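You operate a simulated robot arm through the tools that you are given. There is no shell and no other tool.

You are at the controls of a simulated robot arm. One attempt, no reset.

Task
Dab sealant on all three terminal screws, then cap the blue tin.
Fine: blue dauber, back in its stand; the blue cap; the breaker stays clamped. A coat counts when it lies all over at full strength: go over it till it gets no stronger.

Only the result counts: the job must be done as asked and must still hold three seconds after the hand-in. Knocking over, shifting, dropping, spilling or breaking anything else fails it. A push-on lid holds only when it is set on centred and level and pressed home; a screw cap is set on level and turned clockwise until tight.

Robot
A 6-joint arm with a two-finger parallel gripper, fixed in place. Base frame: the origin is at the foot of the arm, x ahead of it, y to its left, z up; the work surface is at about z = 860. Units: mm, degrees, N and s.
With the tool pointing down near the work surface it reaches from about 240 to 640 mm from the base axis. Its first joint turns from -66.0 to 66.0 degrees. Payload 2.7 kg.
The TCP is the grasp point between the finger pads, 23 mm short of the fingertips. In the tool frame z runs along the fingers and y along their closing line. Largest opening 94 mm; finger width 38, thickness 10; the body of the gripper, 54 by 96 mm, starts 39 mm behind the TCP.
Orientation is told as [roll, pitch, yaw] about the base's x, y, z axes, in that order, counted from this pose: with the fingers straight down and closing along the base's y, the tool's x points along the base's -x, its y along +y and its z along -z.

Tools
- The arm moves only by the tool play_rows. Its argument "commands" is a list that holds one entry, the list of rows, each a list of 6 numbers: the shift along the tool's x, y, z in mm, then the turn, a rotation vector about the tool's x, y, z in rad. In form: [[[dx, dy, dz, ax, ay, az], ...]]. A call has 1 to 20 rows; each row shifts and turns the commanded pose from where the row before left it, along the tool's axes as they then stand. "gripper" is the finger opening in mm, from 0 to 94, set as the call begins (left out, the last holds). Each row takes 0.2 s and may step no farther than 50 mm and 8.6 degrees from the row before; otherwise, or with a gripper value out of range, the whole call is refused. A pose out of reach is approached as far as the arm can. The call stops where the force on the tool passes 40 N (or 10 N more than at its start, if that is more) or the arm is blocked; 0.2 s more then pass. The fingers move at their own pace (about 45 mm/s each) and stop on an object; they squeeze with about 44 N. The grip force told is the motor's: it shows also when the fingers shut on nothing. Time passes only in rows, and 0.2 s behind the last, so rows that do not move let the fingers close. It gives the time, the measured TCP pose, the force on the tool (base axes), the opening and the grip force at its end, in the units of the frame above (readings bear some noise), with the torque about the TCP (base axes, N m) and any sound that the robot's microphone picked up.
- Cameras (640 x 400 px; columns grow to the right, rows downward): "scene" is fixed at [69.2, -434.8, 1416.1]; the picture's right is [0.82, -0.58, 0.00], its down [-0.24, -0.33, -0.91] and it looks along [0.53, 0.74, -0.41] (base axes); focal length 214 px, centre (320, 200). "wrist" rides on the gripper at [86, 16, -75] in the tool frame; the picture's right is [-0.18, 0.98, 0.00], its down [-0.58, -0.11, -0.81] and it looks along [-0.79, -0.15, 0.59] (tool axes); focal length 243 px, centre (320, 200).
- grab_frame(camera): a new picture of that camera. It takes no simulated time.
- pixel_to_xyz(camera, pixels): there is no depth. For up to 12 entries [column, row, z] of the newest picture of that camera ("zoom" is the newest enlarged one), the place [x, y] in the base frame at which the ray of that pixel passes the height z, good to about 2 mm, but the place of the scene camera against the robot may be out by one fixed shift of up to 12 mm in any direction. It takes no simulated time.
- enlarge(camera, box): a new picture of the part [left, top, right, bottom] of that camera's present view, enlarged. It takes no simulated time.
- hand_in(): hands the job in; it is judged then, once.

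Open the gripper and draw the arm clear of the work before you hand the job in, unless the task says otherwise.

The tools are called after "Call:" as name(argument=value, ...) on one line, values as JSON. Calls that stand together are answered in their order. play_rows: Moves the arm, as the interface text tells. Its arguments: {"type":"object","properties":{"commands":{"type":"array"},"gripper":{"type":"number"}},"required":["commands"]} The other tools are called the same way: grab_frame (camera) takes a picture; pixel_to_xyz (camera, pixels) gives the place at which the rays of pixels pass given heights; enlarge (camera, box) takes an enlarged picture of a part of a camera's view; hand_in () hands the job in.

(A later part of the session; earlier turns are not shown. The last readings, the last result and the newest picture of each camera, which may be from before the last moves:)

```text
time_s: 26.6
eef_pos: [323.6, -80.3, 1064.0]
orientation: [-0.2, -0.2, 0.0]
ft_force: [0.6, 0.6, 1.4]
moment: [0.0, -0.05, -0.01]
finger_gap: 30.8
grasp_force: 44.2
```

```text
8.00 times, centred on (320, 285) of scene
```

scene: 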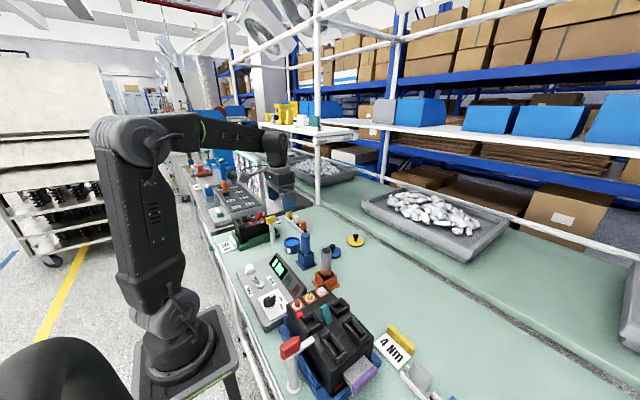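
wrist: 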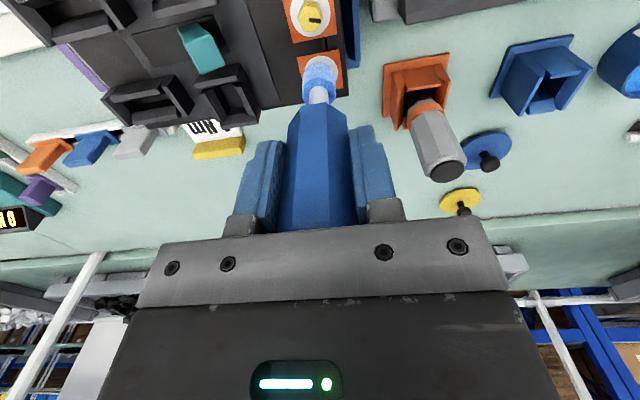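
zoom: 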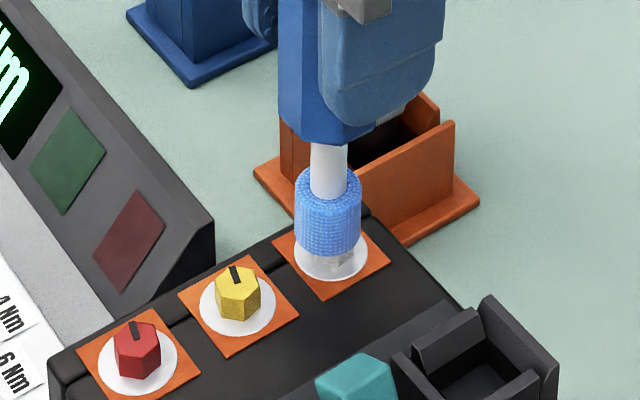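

Force is just starting (1.4 N). I go down another 2 mm.

Call:
play_rows(commands=[[[0, 0, 1, 0, 0, 0], [0, 0, 1, 0, 0, 0], [0, 0, 0, 0, 0, 0]]])

Call:
enlarge(camera="scene", box=[290, 260, 350, 310])

```text
time_s: 27.4
eef_pos: [323.5, -81.9, 1062.6]
orientation: [-0.1, -0.3, 0.1]
ft_force: [-0.8, -1.0, 13.8]
moment: [-0.05, 0.04, 0.0]
finger_gap: 30.8
grasp_force: 44.0
```

```text
8.00 times, centred on (320, 285) of scene
```

zoom: 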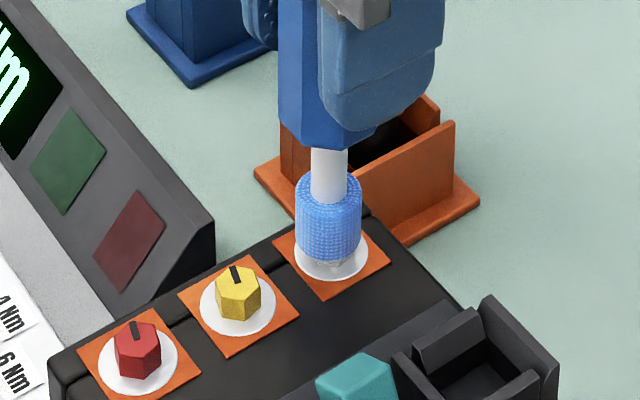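

Contact with 14 N. I hold a moment, then lift 20 mm and look at the coat on the white screw.

Call:
play_rows(commands=[[[0, 0, 0, 0, 0, 0], [0, 0, 0, 0, 0, 0], [0, 0, -5, 0, 0, 0], [0, 0, -15, 0, 0, 0], [0, 0, 0, 0, 0, 0]]])

Call:
enlarge(camera="scene", box=[290, 260, 350, 310])

Call:
enlarge(camera="wrist", box=[270, 0, 370, 80])

```text
time_s: 28.6
eef_pos: [324.7, -80.7, 1081.6]
orientation: [-0.1, 0.0, 0.0]
ft_force: [0.0, -0.4, 0.4]
moment: [0.01, 0.02, 0.02]
finger_gap: 30.9
grasp_force: 44.1
```

```text
8.00 times, centred on (320, 285) of scene
```

zoom: 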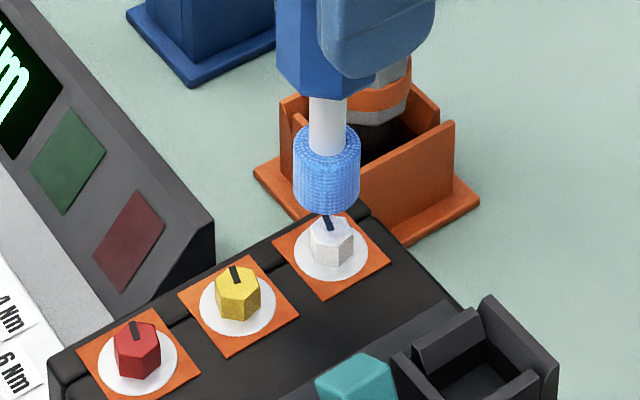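

```text
5.00 times, centred on (320, 40) of wrist
```

zoom: 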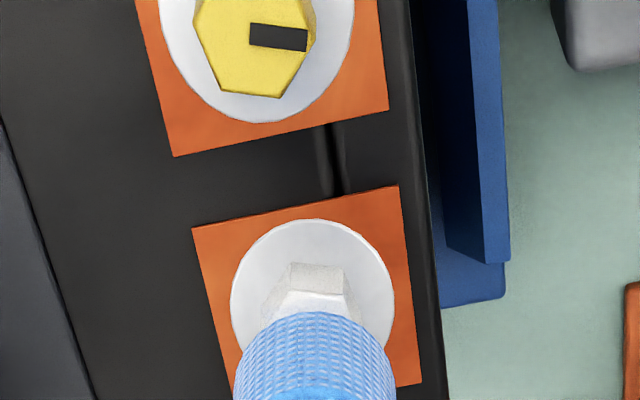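

The coat is hard to judge; I raise another 30 mm so that the head is not hidden by the felt.

Call:
play_rows(commands=[[[0, 0, -15, 0, 0, 0], [0, 0, -15, 0, 0, 0], [0, 0, 0, 0, 0, 0]]])

Call:
enlarge(camera="scene", box=[305, 265, 345, 300])

Call:
enlarge(camera="wrist", box=[280, 10, 360, 70])

```text
time_s: 29.4
eef_pos: [324.3, -79.3, 1112.2]
orientation: [-0.1, -0.2, 0.0]
ft_force: [-0.3, -0.6, -1.0]
moment: [0.01, 0.0, 0.02]
finger_gap: 30.7
grasp_force: 44.2
```

```text
11.43 times, centred on (325, 282) of scene
```

zoom: 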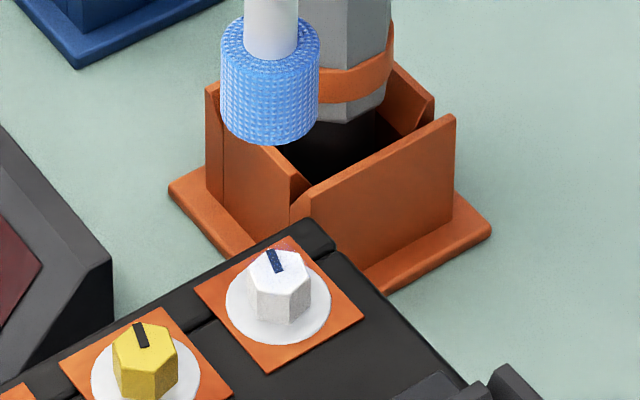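

```text
6.67 times, centred on (320, 40) of wrist
```

zoom: 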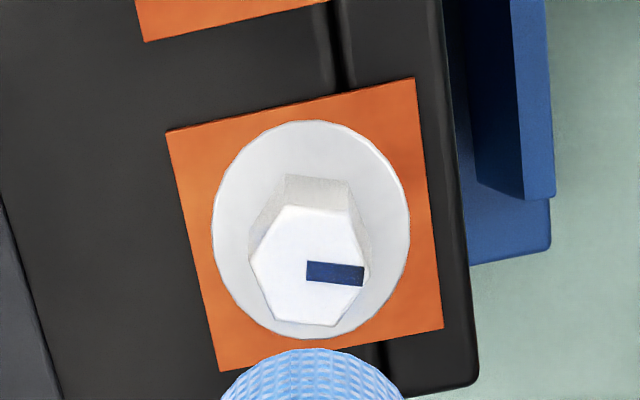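

The black slot has turned dark blue and the head only faintly tinted, so the coat is still weak. I go back down and stroke the head gently ±3 mm in x and y while in contact, then lift to inspect.

Call:
play_rows(commands=[[[0, 0, 15, 0, 0, 0], [0, 0, 15, 0, 0, 0], [0, 0, 12, 0, 0, 0], [0, 0, 6, 0, 0, 0], [0, 0, 2, 0, 0, 0], [0, 0, 0, 0, 0, 0], [1.5, 0, 0, 0, 0, 0], [1.5, 0, 0, 0, 0, 0], [-2, 0, 0, 0, 0, 0], [-2, 0, 0, 0, 0, 0], [-2, 0, 0, 0, 0, 0], [1.5, 1.5, 0, 0, 0, 0], [1.5, 1.5, 0, 0, 0, 0], [0, -2, 0, 0, 0, 0], [0, -2, 0, 0, 0, 0], [0, -2, 0, 0, 0, 0], [0, 1.5, 0, 0, 0, 0], [0, 1.5, 0, 0, 0, 0], [0, 0, -5, 0, 0, 0], [0, 0, 0, 0, 0, 0]]])

Call:
play_rows(commands=[[[0, 0, -15, 0, 0, 0], [0, 0, -15, 0, 0, 0], [0, 0, -15, 0, 0, 0], [0, 0, 0, 0, 0, 0]]])

Call:
enlarge(camera="scene", box=[305, 265, 345, 300])

Call:
enlarge(camera="wrist", box=[280, 10, 360, 70])

```text
time_s: 33.6
eef_pos: [323.0, -81.3, 1067.4]
orientation: [-0.1, -0.1, 0.0]
ft_force: [-0.7, -0.5, -1.7]
moment: [-0.01, 0.02, -0.01]
finger_gap: 30.8
grasp_force: 43.7
```

```text
time_s: 34.6
eef_pos: [323.5, -81.0, 1113.9]
orientation: [-0.2, 0.0, 0.1]
ft_force: [0.3, 0.6, -0.1]
moment: [-0.01, 0.01, -0.02]
finger_gap: 30.8
grasp_force: 44.7
```

```text
11.43 times, centred on (325, 282) of scene
```

zoom: 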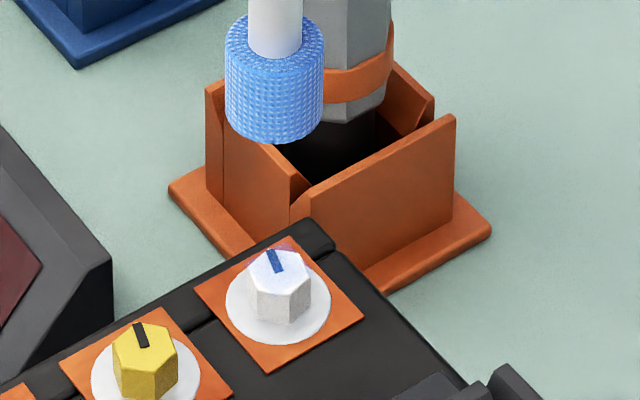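

```text
6.67 times, centred on (320, 40) of wrist
```

zoom: 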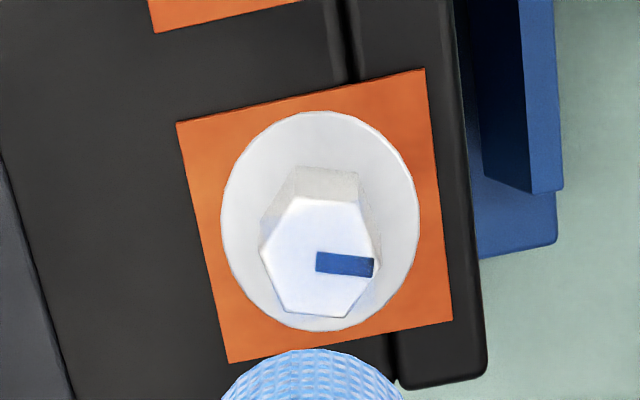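

The slot is getting bluer and the head slightly tinted. I zoom closer to judge the coat on the head and pad.

Call:
enlarge(camera="scene", box=[317, 281, 337, 296])

Call:
enlarge(camera="wrist", box=[305, 20, 345, 65])

```text
16.00 times, centred on (327, 288) of scene
```

zoom: 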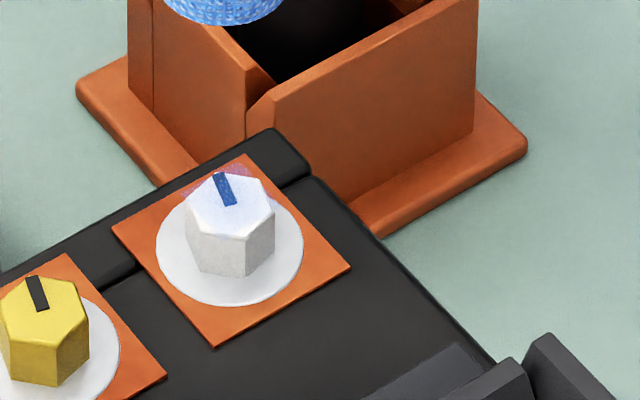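

```text
8.89 times, centred on (325, 42) of wrist
```

zoom: 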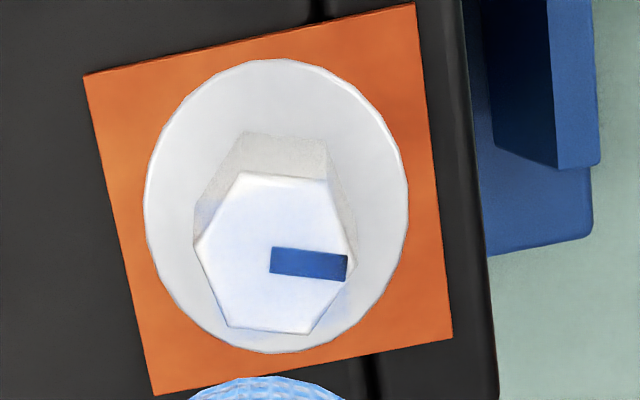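

The coat shows as a thin translucent disc at head-top level, still weak. I do another, longer pass with small strokes.

Call:
play_rows(commands=[[[0, 0, 15, 0, 0, 0], [0, 0, 15, 0, 0, 0], [0, 0, 12, 0, 0, 0], [0, 0, 6, 0, 0, 0], [0, 0, 2, 0, 0, 0], [0, 0, 0, 0, 0, 0], [0, 0, 0, 0, 0, 0], [2, 0, 0, 0, 0, 0], [0, 0, 0, 0, 0, 0], [-2, 2, 0, 0, 0, 0], [0, 0, 0, 0, 0, 0], [-2, -2, 0, 0, 0, 0], [0, 0, 0, 0, 0, 0], [2, -2, 0, 0, 0, 0], [0, 0, 0, 0, 0, 0], [0, 2, 0, 0, 0, 0], [0, 0, 0, 0, 0, 0], [0, 0, 0, 0, 0, 0], [0, 0, 0, 0, 0, 0]]])

Call:
play_rows(commands=[[[0, 0, -5, 0, 0, 0], [0, 0, -15, 0, 0, 0], [0, 0, -15, 0, 0, 0], [0, 0, -15, 0, 0, 0], [0, 0, 0, 0, 0, 0]]])

Call:
enlarge(camera="scene", box=[317, 281, 337, 296])

Call:
enlarge(camera="wrist", box=[305, 20, 345, 65])

```text
time_s: 38.6
eef_pos: [323.9, -81.1, 1061.8]
orientation: [-0.2, -0.2, 0.1]
ft_force: [0.1, -3.2, 10.6]
moment: [-0.27, -0.03, 0.02]
finger_gap: 30.7
grasp_force: 44.5
```

```text
time_s: 39.8
eef_pos: [325.2, -81.7, 1112.1]
orientation: [-0.2, -0.1, 0.0]
ft_force: [0.6, 0.4, -0.8]
moment: [-0.06, -0.01, 0.01]
finger_gap: 31.0
grasp_force: 44.2
```

```text
16.00 times, centred on (327, 288) of scene
```

zoom: 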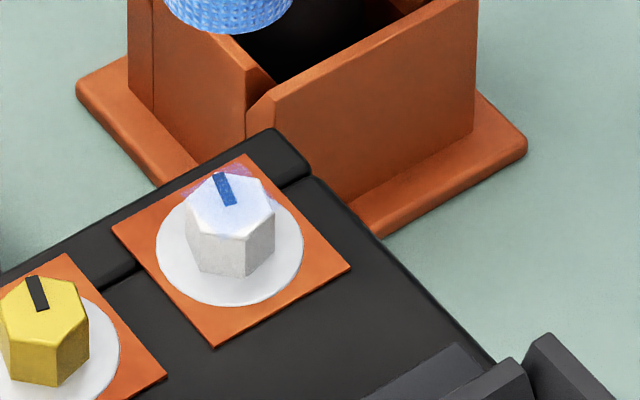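

```text
8.89 times, centred on (325, 42) of wrist
```

zoom: 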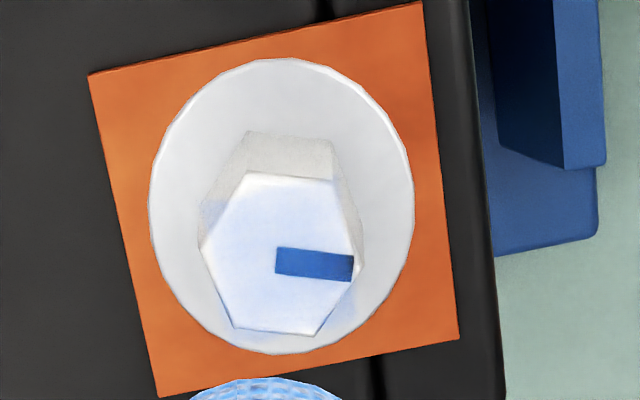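

The coat is a little stronger. I check whether the felt still carries sealant.

Call:
enlarge(camera="scene", box=[300, 255, 350, 290])

Call:
grab_frame(camera="wrist")

Call:
enlarge(camera="wrist", box=[280, 30, 360, 120])

```text
11.43 times, centred on (325, 272) of scene
```

zoom: 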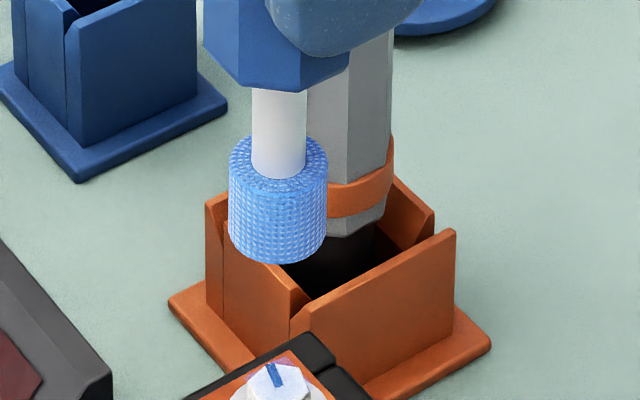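

```text
taken
```

wrist: 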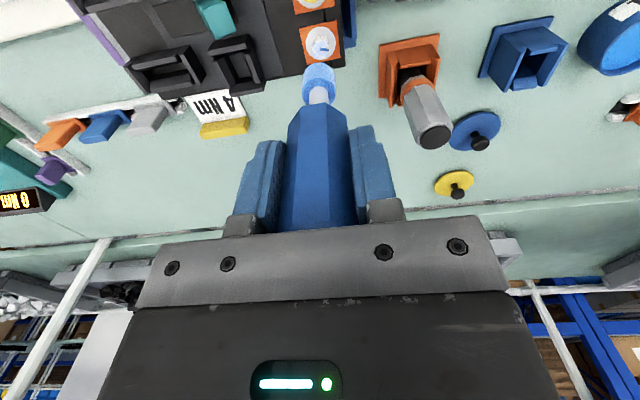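

```text
4.44 times, centred on (320, 75) of wrist
```

zoom: 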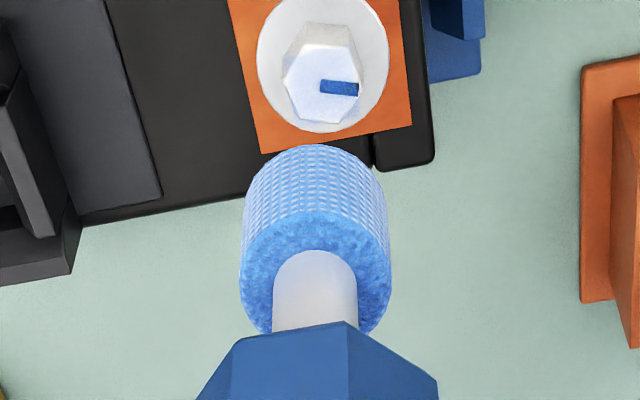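

The felt looks a bit paler but still loaded. I do a longer pass on the white screw with strokes to all sides, including more toward −x.

Call:
play_rows(commands=[[[0, 0, 15, 0, 0, 0], [0, 0, 15, 0, 0, 0], [0, 0, 12, 0, 0, 0], [0, 0, 6, 0, 0, 0], [0, 0, 2, 0, 0, 0], [0, 0, 0, 0, 0, 0], [1.5, 0, 0, 0, 0, 0], [1.5, 0, 0, 0, 0, 0], [0, 0, 0, 0, 0, 0], [0, 2, 0, 0, 0, 0], [-2, 0, 0, 0, 0, 0], [-2, 0, 0, 0, 0, 0], [-1, 0, 0, 0, 0, 0], [0, -2, 0, 0, 0, 0], [0, -2, 0, 0, 0, 0], [2, 0, 0, 0, 0, 0], [2, 0, 0, 0, 0, 0], [-2, 2, 0, 0, 0, 0], [0, 0, 0, 0, 0, 0]]])

Call:
play_rows(commands=[[[0, 0, 0, 0, 0, 0], [0, 0, 0, 0, 0, 0], [0, 0, 0, 0, 0, 0], [0, 0, 0, 0, 0, 0], [0, 0, 0, 0, 0, 0], [0, 0, -5, 0, 0, 0], [0, 0, -15, 0, 0, 0], [0, 0, -15, 0, 0, 0], [0, 0, -15, 0, 0, 0], [0, 0, 0, 0, 0, 0]]])

Call:
enlarge(camera="scene", box=[317, 281, 337, 296])

Call:
enlarge(camera="wrist", box=[305, 20, 345, 65])

Call:
enlarge(camera="wrist", box=[280, 30, 360, 120])

```text
time_s: 43.8
eef_pos: [322.1, -81.5, 1063.0]
orientation: [-0.2, 0.0, -0.2]
ft_force: [-1.7, -2.8, 8.2]
moment: [-0.24, 0.17, 0.0]
finger_gap: 30.8
grasp_force: 44.0
```

```text
time_s: 46.0
eef_pos: [323.7, -81.5, 1112.9]
orientation: [-0.2, -0.2, -0.1]
ft_force: [-0.4, 0.1, -1.4]
moment: [0.01, 0.02, 0.01]
finger_gap: 30.9
grasp_force: 44.2
```

```text
16.00 times, centred on (327, 288) of scene
```

zoom: 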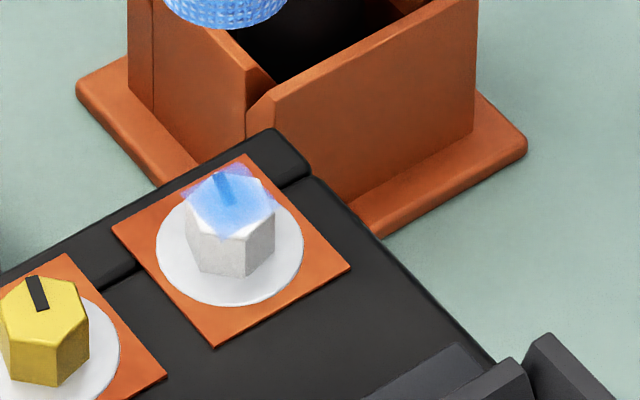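

```text
8.89 times, centred on (325, 42) of wrist
```

zoom: 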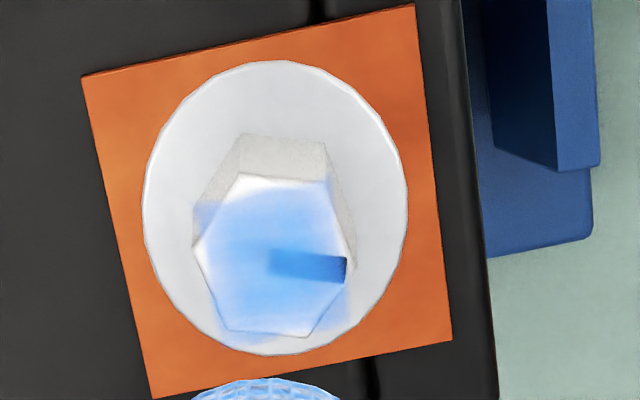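

```text
4.44 times, centred on (320, 75) of wrist
```

zoom: 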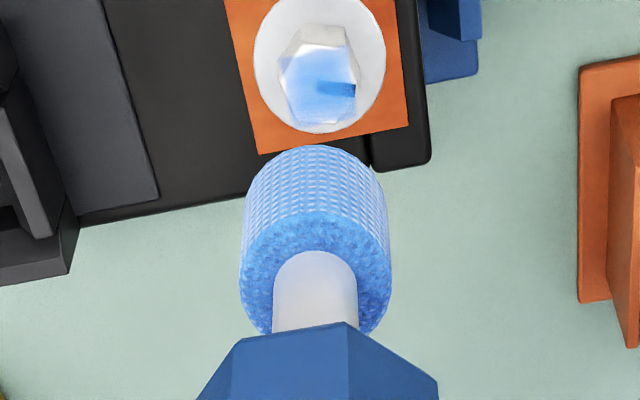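

The coat is now clearly visible as a square patch, weaker along the +y (right) and −x (top) edges. I go over it with a wider ±5 mm pattern, beginning with the −x and +y sides.

Call:
play_rows(commands=[[[5, 0, 15, 0, 0, 0], [0, 0, 15, 0, 0, 0], [0, 0, 12, 0, 0, 0], [0, 0, 6, 0, 0, 0], [0, 0, 2, 0, 0, 0], [0, 0, 0, 0, 0, 0], [0, 0, 0, 0, 0, 0], [0, 2.5, 0, 0, 0, 0], [0, 2.5, 0, 0, 0, 0], [0, 0, 0, 0, 0, 0], [0, 0, 0, 0, 0, 0], [-2.5, 0, 0, 0, 0, 0], [-2.5, 0, 0, 0, 0, 0], [0, 0, 0, 0, 0, 0], [0, 0, 0, 0, 0, 0], [-2.5, 0, 0, 0, 0, 0], [-2.5, 0, 0, 0, 0, 0], [0, 0, 0, 0, 0, 0], [0, 0, 0, 0, 0, 0]]])

Call:
play_rows(commands=[[[0, -2.5, 0, 0, 0, 0], [0, -2.5, 0, 0, 0, 0], [0, 0, 0, 0, 0, 0], [0, -2.5, 0, 0, 0, 0], [0, -2.5, 0, 0, 0, 0], [0, 0, 0, 0, 0, 0], [2.5, 0, 0, 0, 0, 0], [2.5, 0, 0, 0, 0, 0], [0, 0, 0, 0, 0, 0], [2.5, 0, 0, 0, 0, 0], [2.5, 0, 0, 0, 0, 0], [0, 0, 0, 0, 0, 0], [-2.5, 2.5, 0, 0, 0, 0], [-2.5, 2.5, 0, 0, 0, 0], [0, 0, 0, 0, 0, 0], [0, 0, -5, 0, 0, 0], [0, 0, -15, 0, 0, 0], [0, 0, -15, 0, 0, 0], [0, 0, -15, 0, 0, 0], [0, 0, 0, 0, 0, 0]]])

Call:
enlarge(camera="scene", box=[317, 281, 337, 296])

Call:
enlarge(camera="wrist", box=[305, 20, 345, 65])

Call:
enlarge(camera="wrist", box=[280, 30, 360, 120])

```text
time_s: 50.0
eef_pos: [329.9, -76.1, 1063.2]
orientation: [-0.2, -0.2, 0.0]
ft_force: [-1.5, 0.0, 8.1]
moment: [-0.11, 0.2, -0.01]
finger_gap: 31.1
grasp_force: 44.1
```

```text
time_s: 54.2
eef_pos: [323.8, -81.1, 1112.2]
orientation: [-0.2, -0.2, 0.0]
ft_force: [-0.3, 0.2, 0.1]
moment: [0.03, -0.01, 0.01]
finger_gap: 30.8
grasp_force: 44.1
```

```text
16.00 times, centred on (327, 288) of scene
```

zoom: 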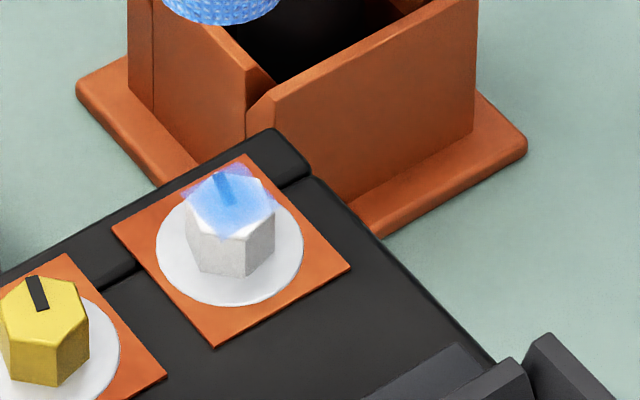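

```text
8.89 times, centred on (325, 42) of wrist
```

zoom: 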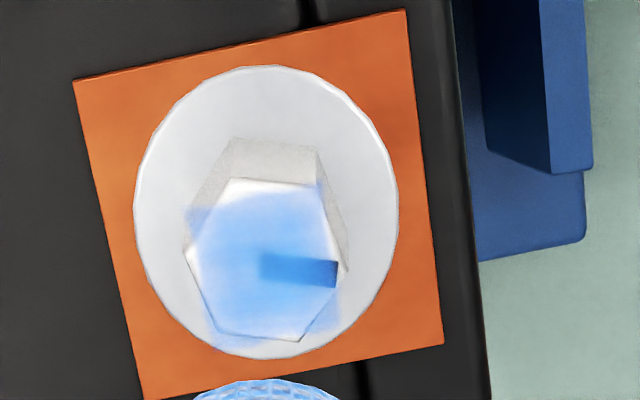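

```text
4.44 times, centred on (320, 75) of wrist
```

zoom: 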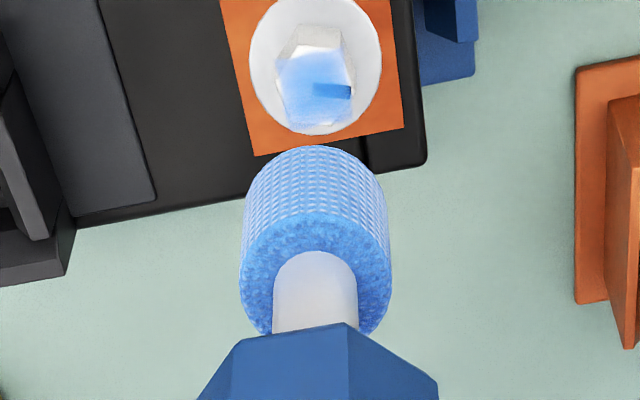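

This pass brought hardly any change and the felt looks paler, so it is probably spent. I carry it back over the tin to re-dip.

Call:
play_rows(commands=[[[-8.64, 33.45, 0, 0, 0, 0], [-8.64, 33.45, 0, 0, 0, 0], [-8.64, 33.45, 0, 0, 0, 0], [-8.64, 33.45, 0, 0, 0, 0], [-8.64, 33.45, 0, 0, 0, 0], [-8.64, 33.45, 0, 0, 0, 0], [-8.64, 33.45, 0, 0, 0, 0], [-8.64, 33.45, 0, 0, 0, 0], [-8.64, 33.45, 0, 0, 0, 0], [-8.64, 33.45, 0, 0, 0, 0], [0, 0, 0, 0, 0, 0], [0, 0, 0, 0, 0, 0]]])

Call:
enlarge(camera="wrist", box=[220, 0, 420, 125])

```text
time_s: 56.8
eef_pos: [408.7, 256.2, 1112.1]
orientation: [-0.1, -0.1, -0.1]
ft_force: [-0.3, 0.0, -0.2]
moment: [-0.01, 0.0, 0.0]
finger_gap: 30.7
grasp_force: 44.3
```

```text
3.20 times, centred on (320, 62) of wrist
```

zoom: 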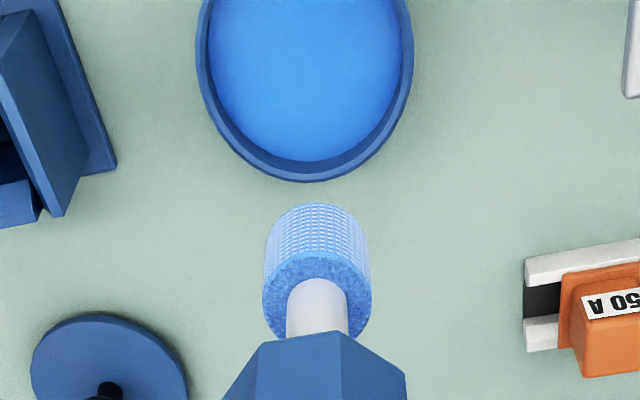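

The felt is indeed paler. I lower it into the tin again, slowly near the surface, and hold.

Call:
play_rows(commands=[[[0, 0, 30, 0, 0, 0], [0, 0, 30, 0, 0, 0], [0, 0, 25, 0, 0, 0], [0, 0, 20, 0, 0, 0], [0, 0, 12, 0, 0, 0], [0, 0, 6, 0, 0, 0], [0, 0, 4, 0, 0, 0], [0, 0, 2, 0, 0, 0], [0, 0, 1.5, 0, 0, 0], [0, 0, 0, 0, 0, 0], [0, 0, 0, 0, 0, 0], [0, 0, 0, 0, 0, 0], [0, 0, 0, 0, 0, 0], [0, 0, 0, 0, 0, 0], [0, 0, 0, 0, 0, 0]]])

Call:
enlarge(camera="wrist", box=[220, 0, 420, 125])

```text
time_s: 60.0
eef_pos: [411.2, 253.3, 980.8]
orientation: [-0.2, 0.0, 0.0]
ft_force: [-0.5, -0.2, -0.5]
moment: [0.01, 0.02, -0.04]
finger_gap: 30.6
grasp_force: 44.5
```

```text
3.20 times, centred on (320, 62) of wrist
```

zoom: 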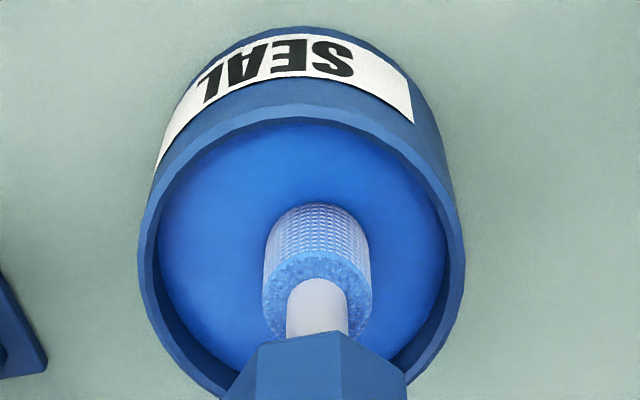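

No contact force yet (the dauber has slid up slightly in the grip). I lower another 3 mm.

Call:
play_rows(commands=[[[0, 0, 1, 0, 0, 0], [0, 0, 1, 0, 0, 0], [0, 0, 1, 0, 0, 0], [0, 0, 0, 0, 0, 0], [0, 0, 0, 0, 0, 0], [0, 0, 0, 0, 0, 0], [0, 0, 0, 0, 0, 0]]])

Call:
enlarge(camera="wrist", box=[220, 0, 420, 125])

```text
time_s: 61.6
eef_pos: [411.6, 254.0, 980.4]
orientation: [0.0, -0.4, 0.0]
ft_force: [-6.0, 1.0, 30.6]
moment: [0.15, 0.42, -0.01]
finger_gap: 30.9
grasp_force: 44.3
```

```text
3.20 times, centred on (320, 62) of wrist
```

zoom: 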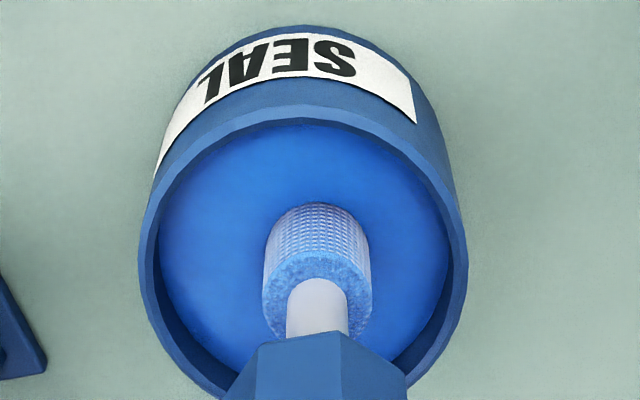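

Now 31 N contact. I ease off 1.5 mm, hold briefly, and lift out to compare the felt colour.

Call:
play_rows(commands=[[[0, 0, -1.5, 0, 0, 0], [0, 0, 0, 0, 0, 0], [0, 0, 0, 0, 0, 0], [0, 0, -3, 0, 0, 0], [0, 0, -8, 0, 0, 0], [0, 0, -15, 0, 0, 0], [0, 0, -25, 0, 0, 0], [0, 0, -25, 0, 0, 0], [0, 0, -25, 0, 0, 0], [0, 0, -31, 0, 0, 0], [0, 0, 0, 0, 0, 0]]])

Call:
enlarge(camera="wrist", box=[220, 0, 420, 125])

Call:
enlarge(camera="scene", box=[260, 190, 360, 270])

```text
time_s: 64.0
eef_pos: [409.7, 253.9, 1112.1]
orientation: [-0.2, -0.1, -0.1]
ft_force: [0.4, -0.4, -1.0]
moment: [0.01, -0.04, 0.0]
finger_gap: 30.9
grasp_force: 44.1
```

```text
3.20 times, centred on (320, 62) of wrist
```

zoom: 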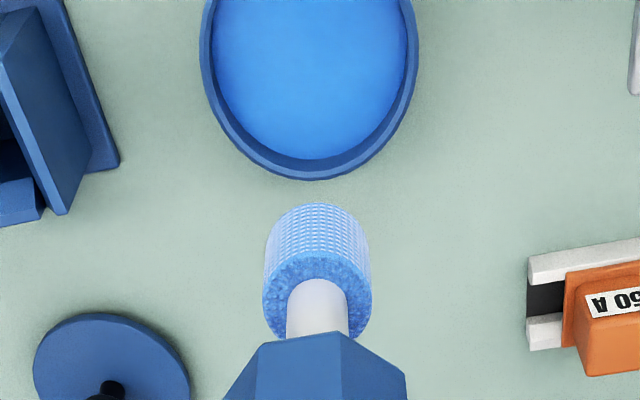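

```text
5.00 times, centred on (310, 230) of scene
```

zoom: 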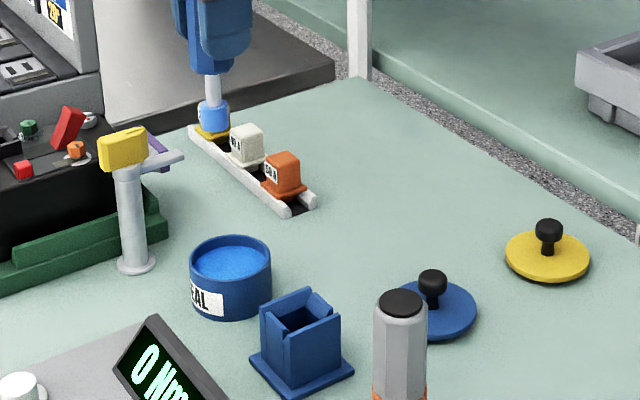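

The felt is reloaded. I return to above the white screw.

Call:
play_rows(commands=[[[8.64, -33.45, 0, 0, 0, 0], [8.64, -33.45, 0, 0, 0, 0], [8.64, -33.45, 0, 0, 0, 0], [8.64, -33.45, 0, 0, 0, 0], [8.64, -33.45, 0, 0, 0, 0], [8.64, -33.45, 0, 0, 0, 0], [8.64, -33.45, 0, 0, 0, 0], [8.64, -33.45, 0, 0, 0, 0], [8.64, -33.45, 0, 0, 0, 0], [8.64, -33.45, 0, 0, 0, 0], [0, 0, 0, 0, 0, 0], [0, 0, 0, 0, 0, 0]]])

Call:
play_rows(commands=[[[0, 0, 15, 0, 0, 0], [0, 0, 15, 0, 0, 0], [0, 0, 12, 0, 0, 0], [0, 0, 6, 0, 0, 0], [0, 0, 1.5, 0, 0, 0], [0, 0, 1, 0, 0, 0], [0, 0, 0, 0, 0, 0]]])

```text
time_s: 66.6
eef_pos: [322.5, -80.3, 1112.2]
orientation: [-0.1, 0.0, 0.0]
ft_force: [-0.2, 0.0, -0.6]
moment: [-0.01, 0.0, 0.03]
finger_gap: 30.8
grasp_force: 44.3
```

```text
time_s: 68.2
eef_pos: [324.2, -81.9, 1061.9]
orientation: [-0.2, -0.2, 0.0]
ft_force: [-1.9, 1.0, 9.5]
moment: [0.04, 0.16, -0.02]
finger_gap: 30.6
grasp_force: 43.7
```

Contact at 9.5 N. I stroke toward −x and +y and hold there, then lift to compare.

Call:
play_rows(commands=[[[0, 0, 0, 0, 0, 0], [2, 0, 0, 0, 0, 0], [2, 0, 0, 0, 0, 0], [0, 0, 0, 0, 0, 0], [0, 0, 0, 0, 0, 0], [0, 2, 0, 0, 0, 0], [0, 2, 0, 0, 0, 0], [0, 0, 0, 0, 0, 0], [0, 0, 0, 0, 0, 0], [-2, 0, 0, 0, 0, 0], [-2, 0, 0, 0, 0, 0], [0, 0, 0, 0, 0, 0], [0, 0, 0, 0, 0, 0], [0, -2, 0, 0, 0, 0], [0, -2, 0, 0, 0, 0], [0, 0, 0, 0, 0, 0], [0, 0, 0, 0, 0, 0], [0, 0, 0, 0, 0, 0]]])

Call:
play_rows(commands=[[[0, 0, -5.5, 0, 0, 0], [0, 0, -15, 0, 0, 0], [0, 0, -15, 0, 0, 0], [0, 0, -15, 0, 0, 0], [0, 0, 0, 0, 0, 0]]])

Call:
enlarge(camera="scene", box=[317, 281, 337, 296])

Call:
enlarge(camera="wrist", box=[305, 20, 345, 65])

```text
time_s: 72.0
eef_pos: [324.3, -81.0, 1062.4]
orientation: [-0.1, -0.2, 0.0]
ft_force: [3.4, 1.3, 9.5]
moment: [0.11, -0.26, -0.01]
finger_gap: 30.7
grasp_force: 43.8
```

```text
time_s: 73.2
eef_pos: [324.8, -81.5, 1112.5]
orientation: [-0.2, -0.1, 0.0]
ft_force: [0.8, 0.8, -1.1]
moment: [-0.01, 0.01, -0.03]
finger_gap: 30.8
grasp_force: 43.4
```

```text
16.00 times, centred on (327, 288) of scene
```

zoom: 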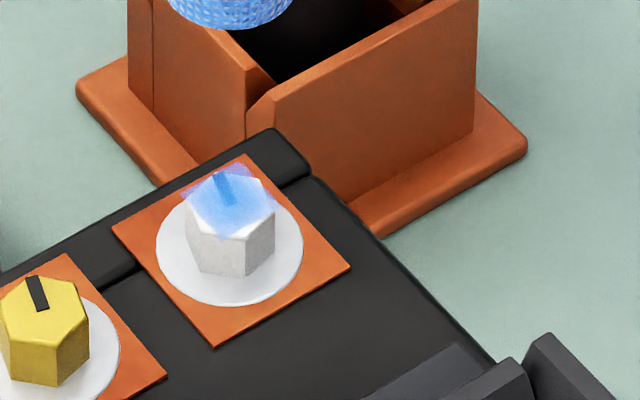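

```text
8.89 times, centred on (325, 42) of wrist
```

zoom: 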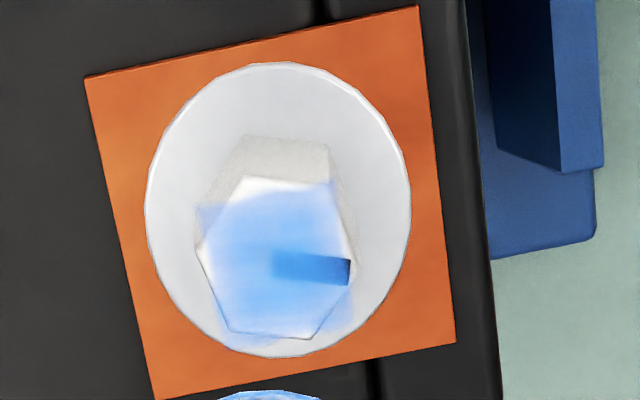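

No clear change. To learn how the coat builds, I hold the felt at a +6 mm y offset (over the weak right edge), with a bit more pressure, and compare.

Call:
play_rows(commands=[[[0, 6, 15, 0, 0, 0], [0, 0, 15, 0, 0, 0], [0, 0, 12, 0, 0, 0], [0, 0, 6, 0, 0, 0], [0, 0, 2, 0, 0, 0], [0, 0, 1, 0, 0, 0], [0, 0, 0, 0, 0, 0], [0, 0, 0, 0, 0, 0], [0, 0, 0, 0, 0, 0], [0, 0, 0, 0, 0, 0], [0, 0, 0, 0, 0, 0], [0, 0, 0, 0, 0, 0], [0, 0, 0, 0, 0, 0], [0, 0, 0, 0, 0, 0], [0, 0, 0, 0, 0, 0]]])

Call:
play_rows(commands=[[[0, 0, -6, 0, 0, 0], [0, -6, -15, 0, 0, 0], [0, 0, -15, 0, 0, 0], [0, 0, -15, 0, 0, 0], [0, 0, 0, 0, 0, 0]]])

Call:
enlarge(camera="scene", box=[317, 281, 337, 296])

Call:
enlarge(camera="wrist", box=[305, 20, 345, 65])

```text
time_s: 76.4
eef_pos: [324.7, -74.7, 1061.4]
orientation: [-0.2, -0.2, -0.1]
ft_force: [2.3, 0.3, 12.3]
moment: [-0.09, -0.16, 0.02]
finger_gap: 30.8
grasp_force: 43.6
```

```text
time_s: 77.6
eef_pos: [325.1, -81.4, 1112.7]
orientation: [-0.2, -0.2, 0.1]
ft_force: [-0.7, -0.3, -1.3]
moment: [-0.02, 0.02, -0.02]
finger_gap: 31.0
grasp_force: 44.3
```

```text
16.00 times, centred on (327, 288) of scene
```

zoom: 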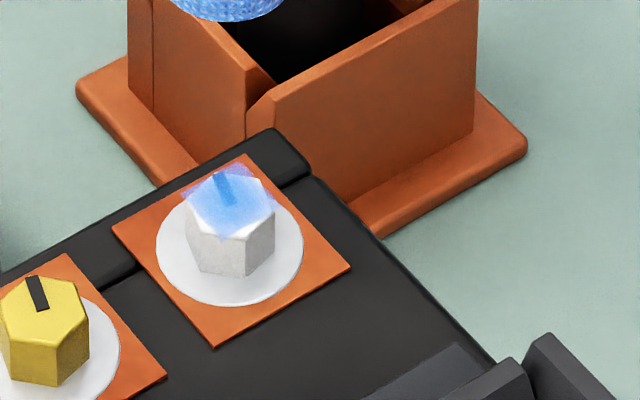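

```text
8.89 times, centred on (325, 42) of wrist
```

zoom: 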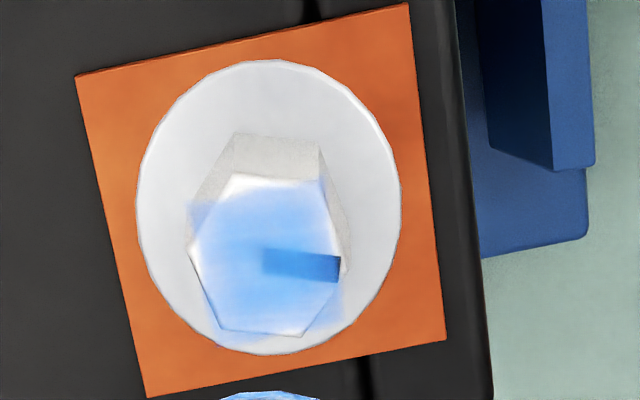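

The right edge looks somewhat more even now, so local holds help. I go round the rim: offsets of 6 mm at −y, then the other sides, holding at each.

Call:
play_rows(commands=[[[0, -6, 15, 0, 0, 0], [0, 0, 15, 0, 0, 0], [0, 0, 12, 0, 0, 0], [0, 0, 6, 0, 0, 0], [0, 0, 2, 0, 0, 0], [0, 0, 1, 0, 0, 0], [0, 0, 0, 0, 0, 0], [0, 0, 0, 0, 0, 0], [0, 0, 0, 0, 0, 0], [0, 0, 0, 0, 0, 0], [0, 0, 0, 0, 0, 0], [2, 1, 0, 0, 0, 0], [2, 1, 0, 0, 0, 0], [0, 0, 0, 0, 0, 0], [0, 0, 0, 0, 0, 0], [0, 0, 0, 0, 0, 0], [1, 2, 0, 0, 0, 0], [1, 2, 0, 0, 0, 0], [0, 0, 0, 0, 0, 0], [0, 0, 0, 0, 0, 0]]])

Call:
play_rows(commands=[[[0, 0, 0, 0, 0, 0], [0, 0, 0, 0, 0, 0], [0, 0, 0, 0, 0, 0], [-1, 2, 0, 0, 0, 0], [-1, 2, 0, 0, 0, 0], [0, 0, 0, 0, 0, 0], [0, 0, 0, 0, 0, 0], [-2, 1, 0, 0, 0, 0], [-2, 1, 0, 0, 0, 0], [-2, -1, 0, 0, 0, 0], [-2, -1, 0, 0, 0, 0], [0, 0, 0, 0, 0, 0], [0, 0, 0, 0, 0, 0], [-1, -2, 0, 0, 0, 0], [-1, -2, 0, 0, 0, 0], [0, 0, 0, 0, 0, 0], [0, 0, 0, 0, 0, 0], [0, 0, 0, 0, 0, 0], [0, 0, 0, 0, 0, 0]]])

Call:
play_rows(commands=[[[1, -2, 0, 0, 0, 0], [1, -2, 0, 0, 0, 0], [0, 0, 0, 0, 0, 0], [0, 0, 0, 0, 0, 0], [2, 2, 0, 0, 0, 0], [2, 2, 0, 0, 0, 0], [0, 0, 0, 0, 0, 0], [0, 0, -6, 0, 0, 0], [0, 0, -15, 0, 0, 0], [0, 0, -15, 0, 0, 0], [0, 0, -15, 0, 0, 0], [0, 0, 0, 0, 0, 0]]])

Call:
enlarge(camera="scene", box=[317, 281, 337, 296])

Call:
enlarge(camera="wrist", box=[305, 20, 345, 65])

```text
time_s: 81.8
eef_pos: [317.5, -80.8, 1061.4]
orientation: [-0.1, -0.2, 0.1]
ft_force: [1.5, -4.9, 16.8]
moment: [-0.44, -0.26, -0.01]
finger_gap: 30.7
grasp_force: 44.0
```

```text
time_s: 85.8
eef_pos: [330.6, -81.6, 1061.3]
orientation: [-0.2, -0.2, 0.0]
ft_force: [0.5, 1.0, 13.3]
moment: [0.08, 0.0, 0.01]
finger_gap: 30.8
grasp_force: 44.2
```

```text
time_s: 88.4
eef_pos: [323.1, -80.2, 1113.0]
orientation: [-0.1, -0.1, -0.1]
ft_force: [-0.2, -0.6, -0.7]
moment: [0.01, 0.04, 0.01]
finger_gap: 31.1
grasp_force: 43.7
```

```text
16.00 times, centred on (327, 288) of scene
```

zoom: 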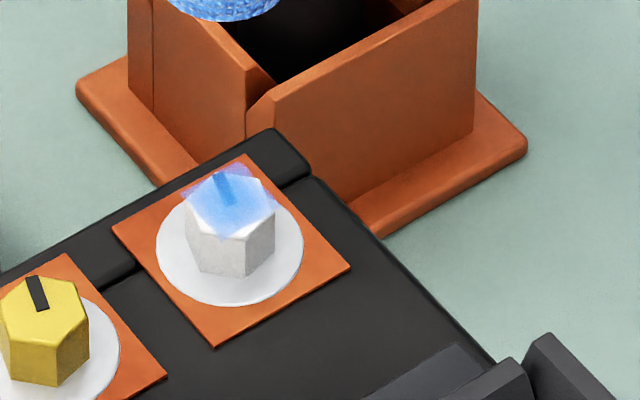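

```text
8.89 times, centred on (325, 42) of wrist
```

zoom: 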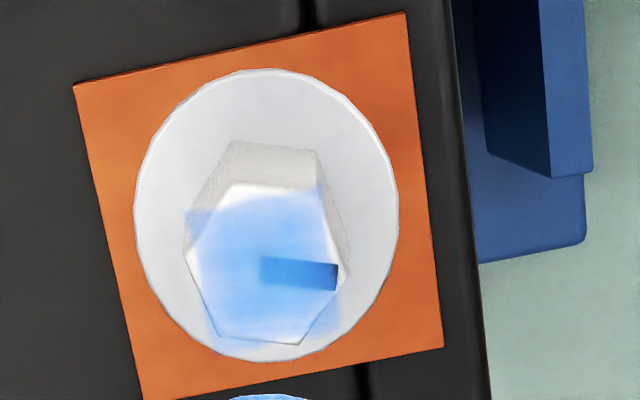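

The look no longer changes, so the white coat may have reached its maximum. I move over to the yellow screw (about x=286) and observe how its coat builds for comparison.

Call:
play_rows(commands=[[[18.5, 0, 0, 0, 0, 0], [18.5, 0, 0, 0, 0, 0], [0, 0, 0, 0, 0, 0], [0, 0, 0, 0, 0, 0]]])

Call:
grab_frame(camera="wrist")

Call:
enlarge(camera="wrist", box=[270, 0, 370, 80])

Call:
enlarge(camera="scene", box=[290, 260, 350, 310])

```text
time_s: 89.4
eef_pos: [284.5, -79.4, 1111.1]
orientation: [-0.2, -0.2, -0.1]
ft_force: [0.0, 0.7, -0.2]
moment: [-0.03, 0.0, 0.0]
finger_gap: 30.7
grasp_force: 43.5
```

```text
taken
```

wrist: 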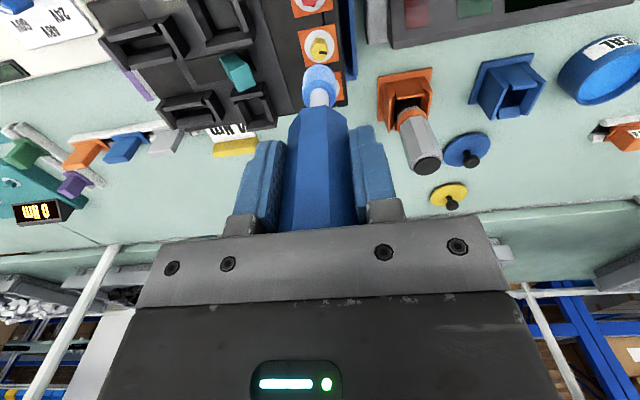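

```text
5.00 times, centred on (320, 40) of wrist
```

zoom: 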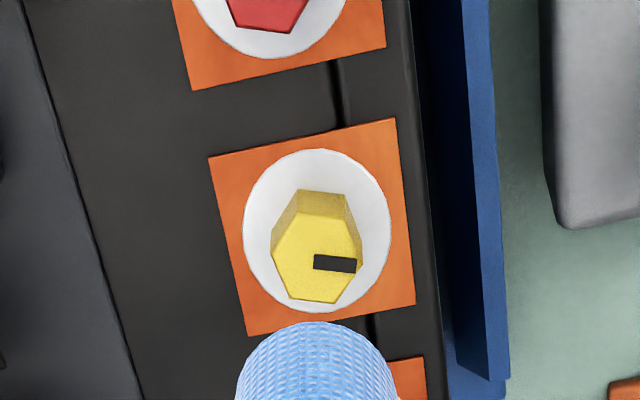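

```text
8.00 times, centred on (320, 285) of scene
```

zoom: 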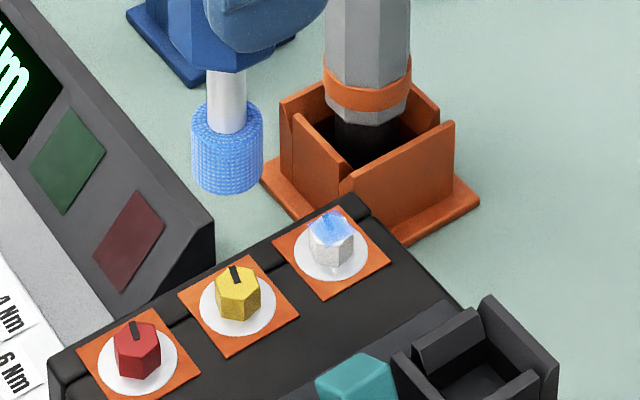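

The yellow pad's corners are at wrist (297.6,31.4), (335,23.6), (339,60.4), (305.4,67). I query these, plus felt front edge, for alignment.

Call:
pixel_to_xyz(camera="wrist", pixels=[[297.6, 31.4, 963], [335, 23.6, 963], [339, 60.4, 963], [305.4, 67, 963], [319.5, 45.6, 963], [320, 64.3, 1020], [319.5, 52.5, 974]])

```text
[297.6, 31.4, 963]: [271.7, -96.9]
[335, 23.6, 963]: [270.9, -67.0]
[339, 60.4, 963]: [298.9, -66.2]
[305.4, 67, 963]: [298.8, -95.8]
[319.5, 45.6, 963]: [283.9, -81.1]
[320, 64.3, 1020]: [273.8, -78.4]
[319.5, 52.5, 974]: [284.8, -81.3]
```

Felt and yellow pad are aligned within ~1–2 mm. I lower onto the yellow head and hold in contact about 2 s, then look.

Call:
play_rows(commands=[[[-0.5, -0.7, 15, 0, 0, 0], [0, 0, 15, 0, 0, 0], [0, 0, 12, 0, 0, 0], [0, 0, 6, 0, 0, 0], [0, 0, 1.5, 0, 0, 0], [0, 0, 1.5, 0, 0, 0], [0, 0, 0, 0, 0, 0], [0, 0, 0, 0, 0, 0], [0, 0, 0, 0, 0, 0], [0, 0, 0, 0, 0, 0], [0, 0, 0, 0, 0, 0], [0, 0, 0, 0, 0, 0], [0, 0, 0, 0, 0, 0], [0, 0, 0, 0, 0, 0]]])

Call:
play_rows(commands=[[[0, 0, -6, 0, 0, 0], [0, 0, -15, 0, 0, 0], [0, 0, -15, 0, 0, 0], [0, 0, -15, 0, 0, 0], [0, 0, 0, 0, 0, 0]]])

Call:
enlarge(camera="scene", box=[307, 284, 327, 299])

Call:
enlarge(camera="wrist", box=[300, 20, 340, 65])

```text
time_s: 92.4
eef_pos: [287.9, -82.3, 1060.2]
orientation: [-0.3, -0.2, 0.0]
ft_force: [3.1, -0.3, 14.2]
moment: [0.0, -0.25, 0.0]
finger_gap: 31.0
grasp_force: 44.1
```

```text
time_s: 93.6
eef_pos: [286.6, -82.3, 1110.9]
orientation: [0.0, -0.1, 0.0]
ft_force: [0.3, -1.0, -0.8]
moment: [0.01, -0.01, -0.01]
finger_gap: 30.8
grasp_force: 43.7
```

```text
16.00 times, centred on (317, 292) of scene
```

zoom: 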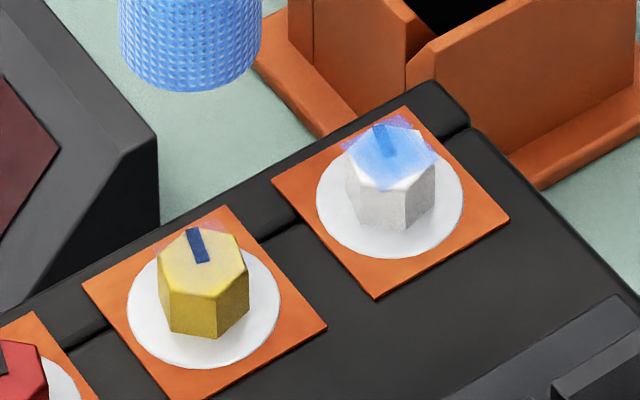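

```text
8.89 times, centred on (320, 42) of wrist
```

zoom: 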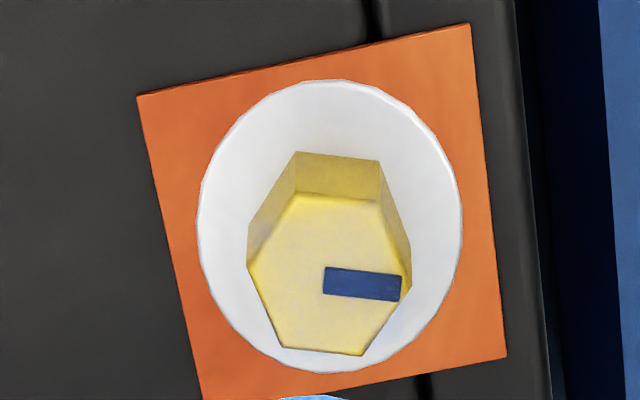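

A static hold gave only one thin layer, so strokes likely build the coat. I now stroke back and forth over the yellow head in contact.

Call:
play_rows(commands=[[[0, 0, 15, 0, 0, 0], [0, 0, 15, 0, 0, 0], [0, 0, 12, 0, 0, 0], [0, 0, 6, 0, 0, 0], [0, 0, 1.5, 0, 0, 0], [0, 0, 1.5, 0, 0, 0], [2, 0, 0, 0, 0, 0], [2, 0, 0, 0, 0, 0], [-3, 0, 0, 0, 0, 0], [-3, 0, 0, 0, 0, 0], [-2, 0, 0, 0, 0, 0], [2, 2, 0, 0, 0, 0], [2, 2, 0, 0, 0, 0], [0, -3, 0, 0, 0, 0], [0, -3, 0, 0, 0, 0], [0, -2, 0, 0, 0, 0], [0, 2, 0, 0, 0, 0], [0, 2, 0, 0, 0, 0], [0, 0, 0, 0, 0, 0]]])

Call:
play_rows(commands=[[[0, 0, -6, 0, 0, 0], [0, 0, -15, 0, 0, 0], [0, 0, -15, 0, 0, 0], [0, 0, -15, 0, 0, 0], [0, 0, 0, 0, 0, 0]]])

Call:
enlarge(camera="scene", box=[307, 284, 327, 299])

Call:
enlarge(camera="wrist", box=[300, 20, 340, 65])

```text
time_s: 97.6
eef_pos: [287.4, -82.5, 1060.8]
orientation: [-0.2, -0.2, 0.1]
ft_force: [0.4, -4.4, 13.3]
moment: [-0.4, -0.11, 0.01]
finger_gap: 30.8
grasp_force: 44.5
```

```text
time_s: 98.8
eef_pos: [288.3, -81.1, 1110.5]
orientation: [-0.1, 0.0, 0.0]
ft_force: [-1.2, -0.2, -1.3]
moment: [-0.01, -0.03, 0.03]
finger_gap: 30.8
grasp_force: 44.3
```

```text
16.00 times, centred on (317, 292) of scene
```

zoom: 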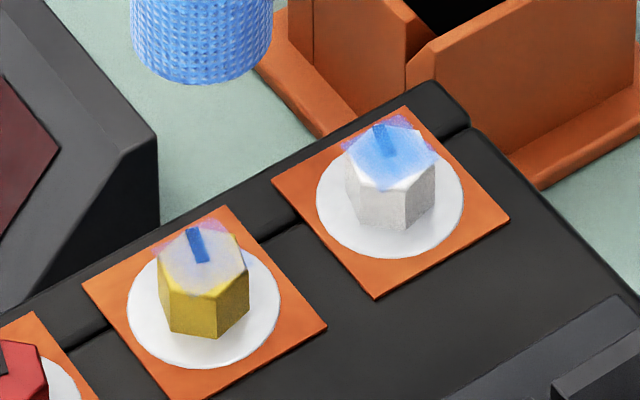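

```text
8.89 times, centred on (320, 42) of wrist
```

zoom: 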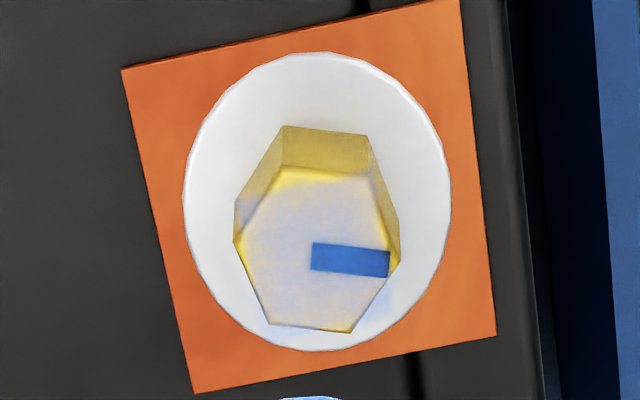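

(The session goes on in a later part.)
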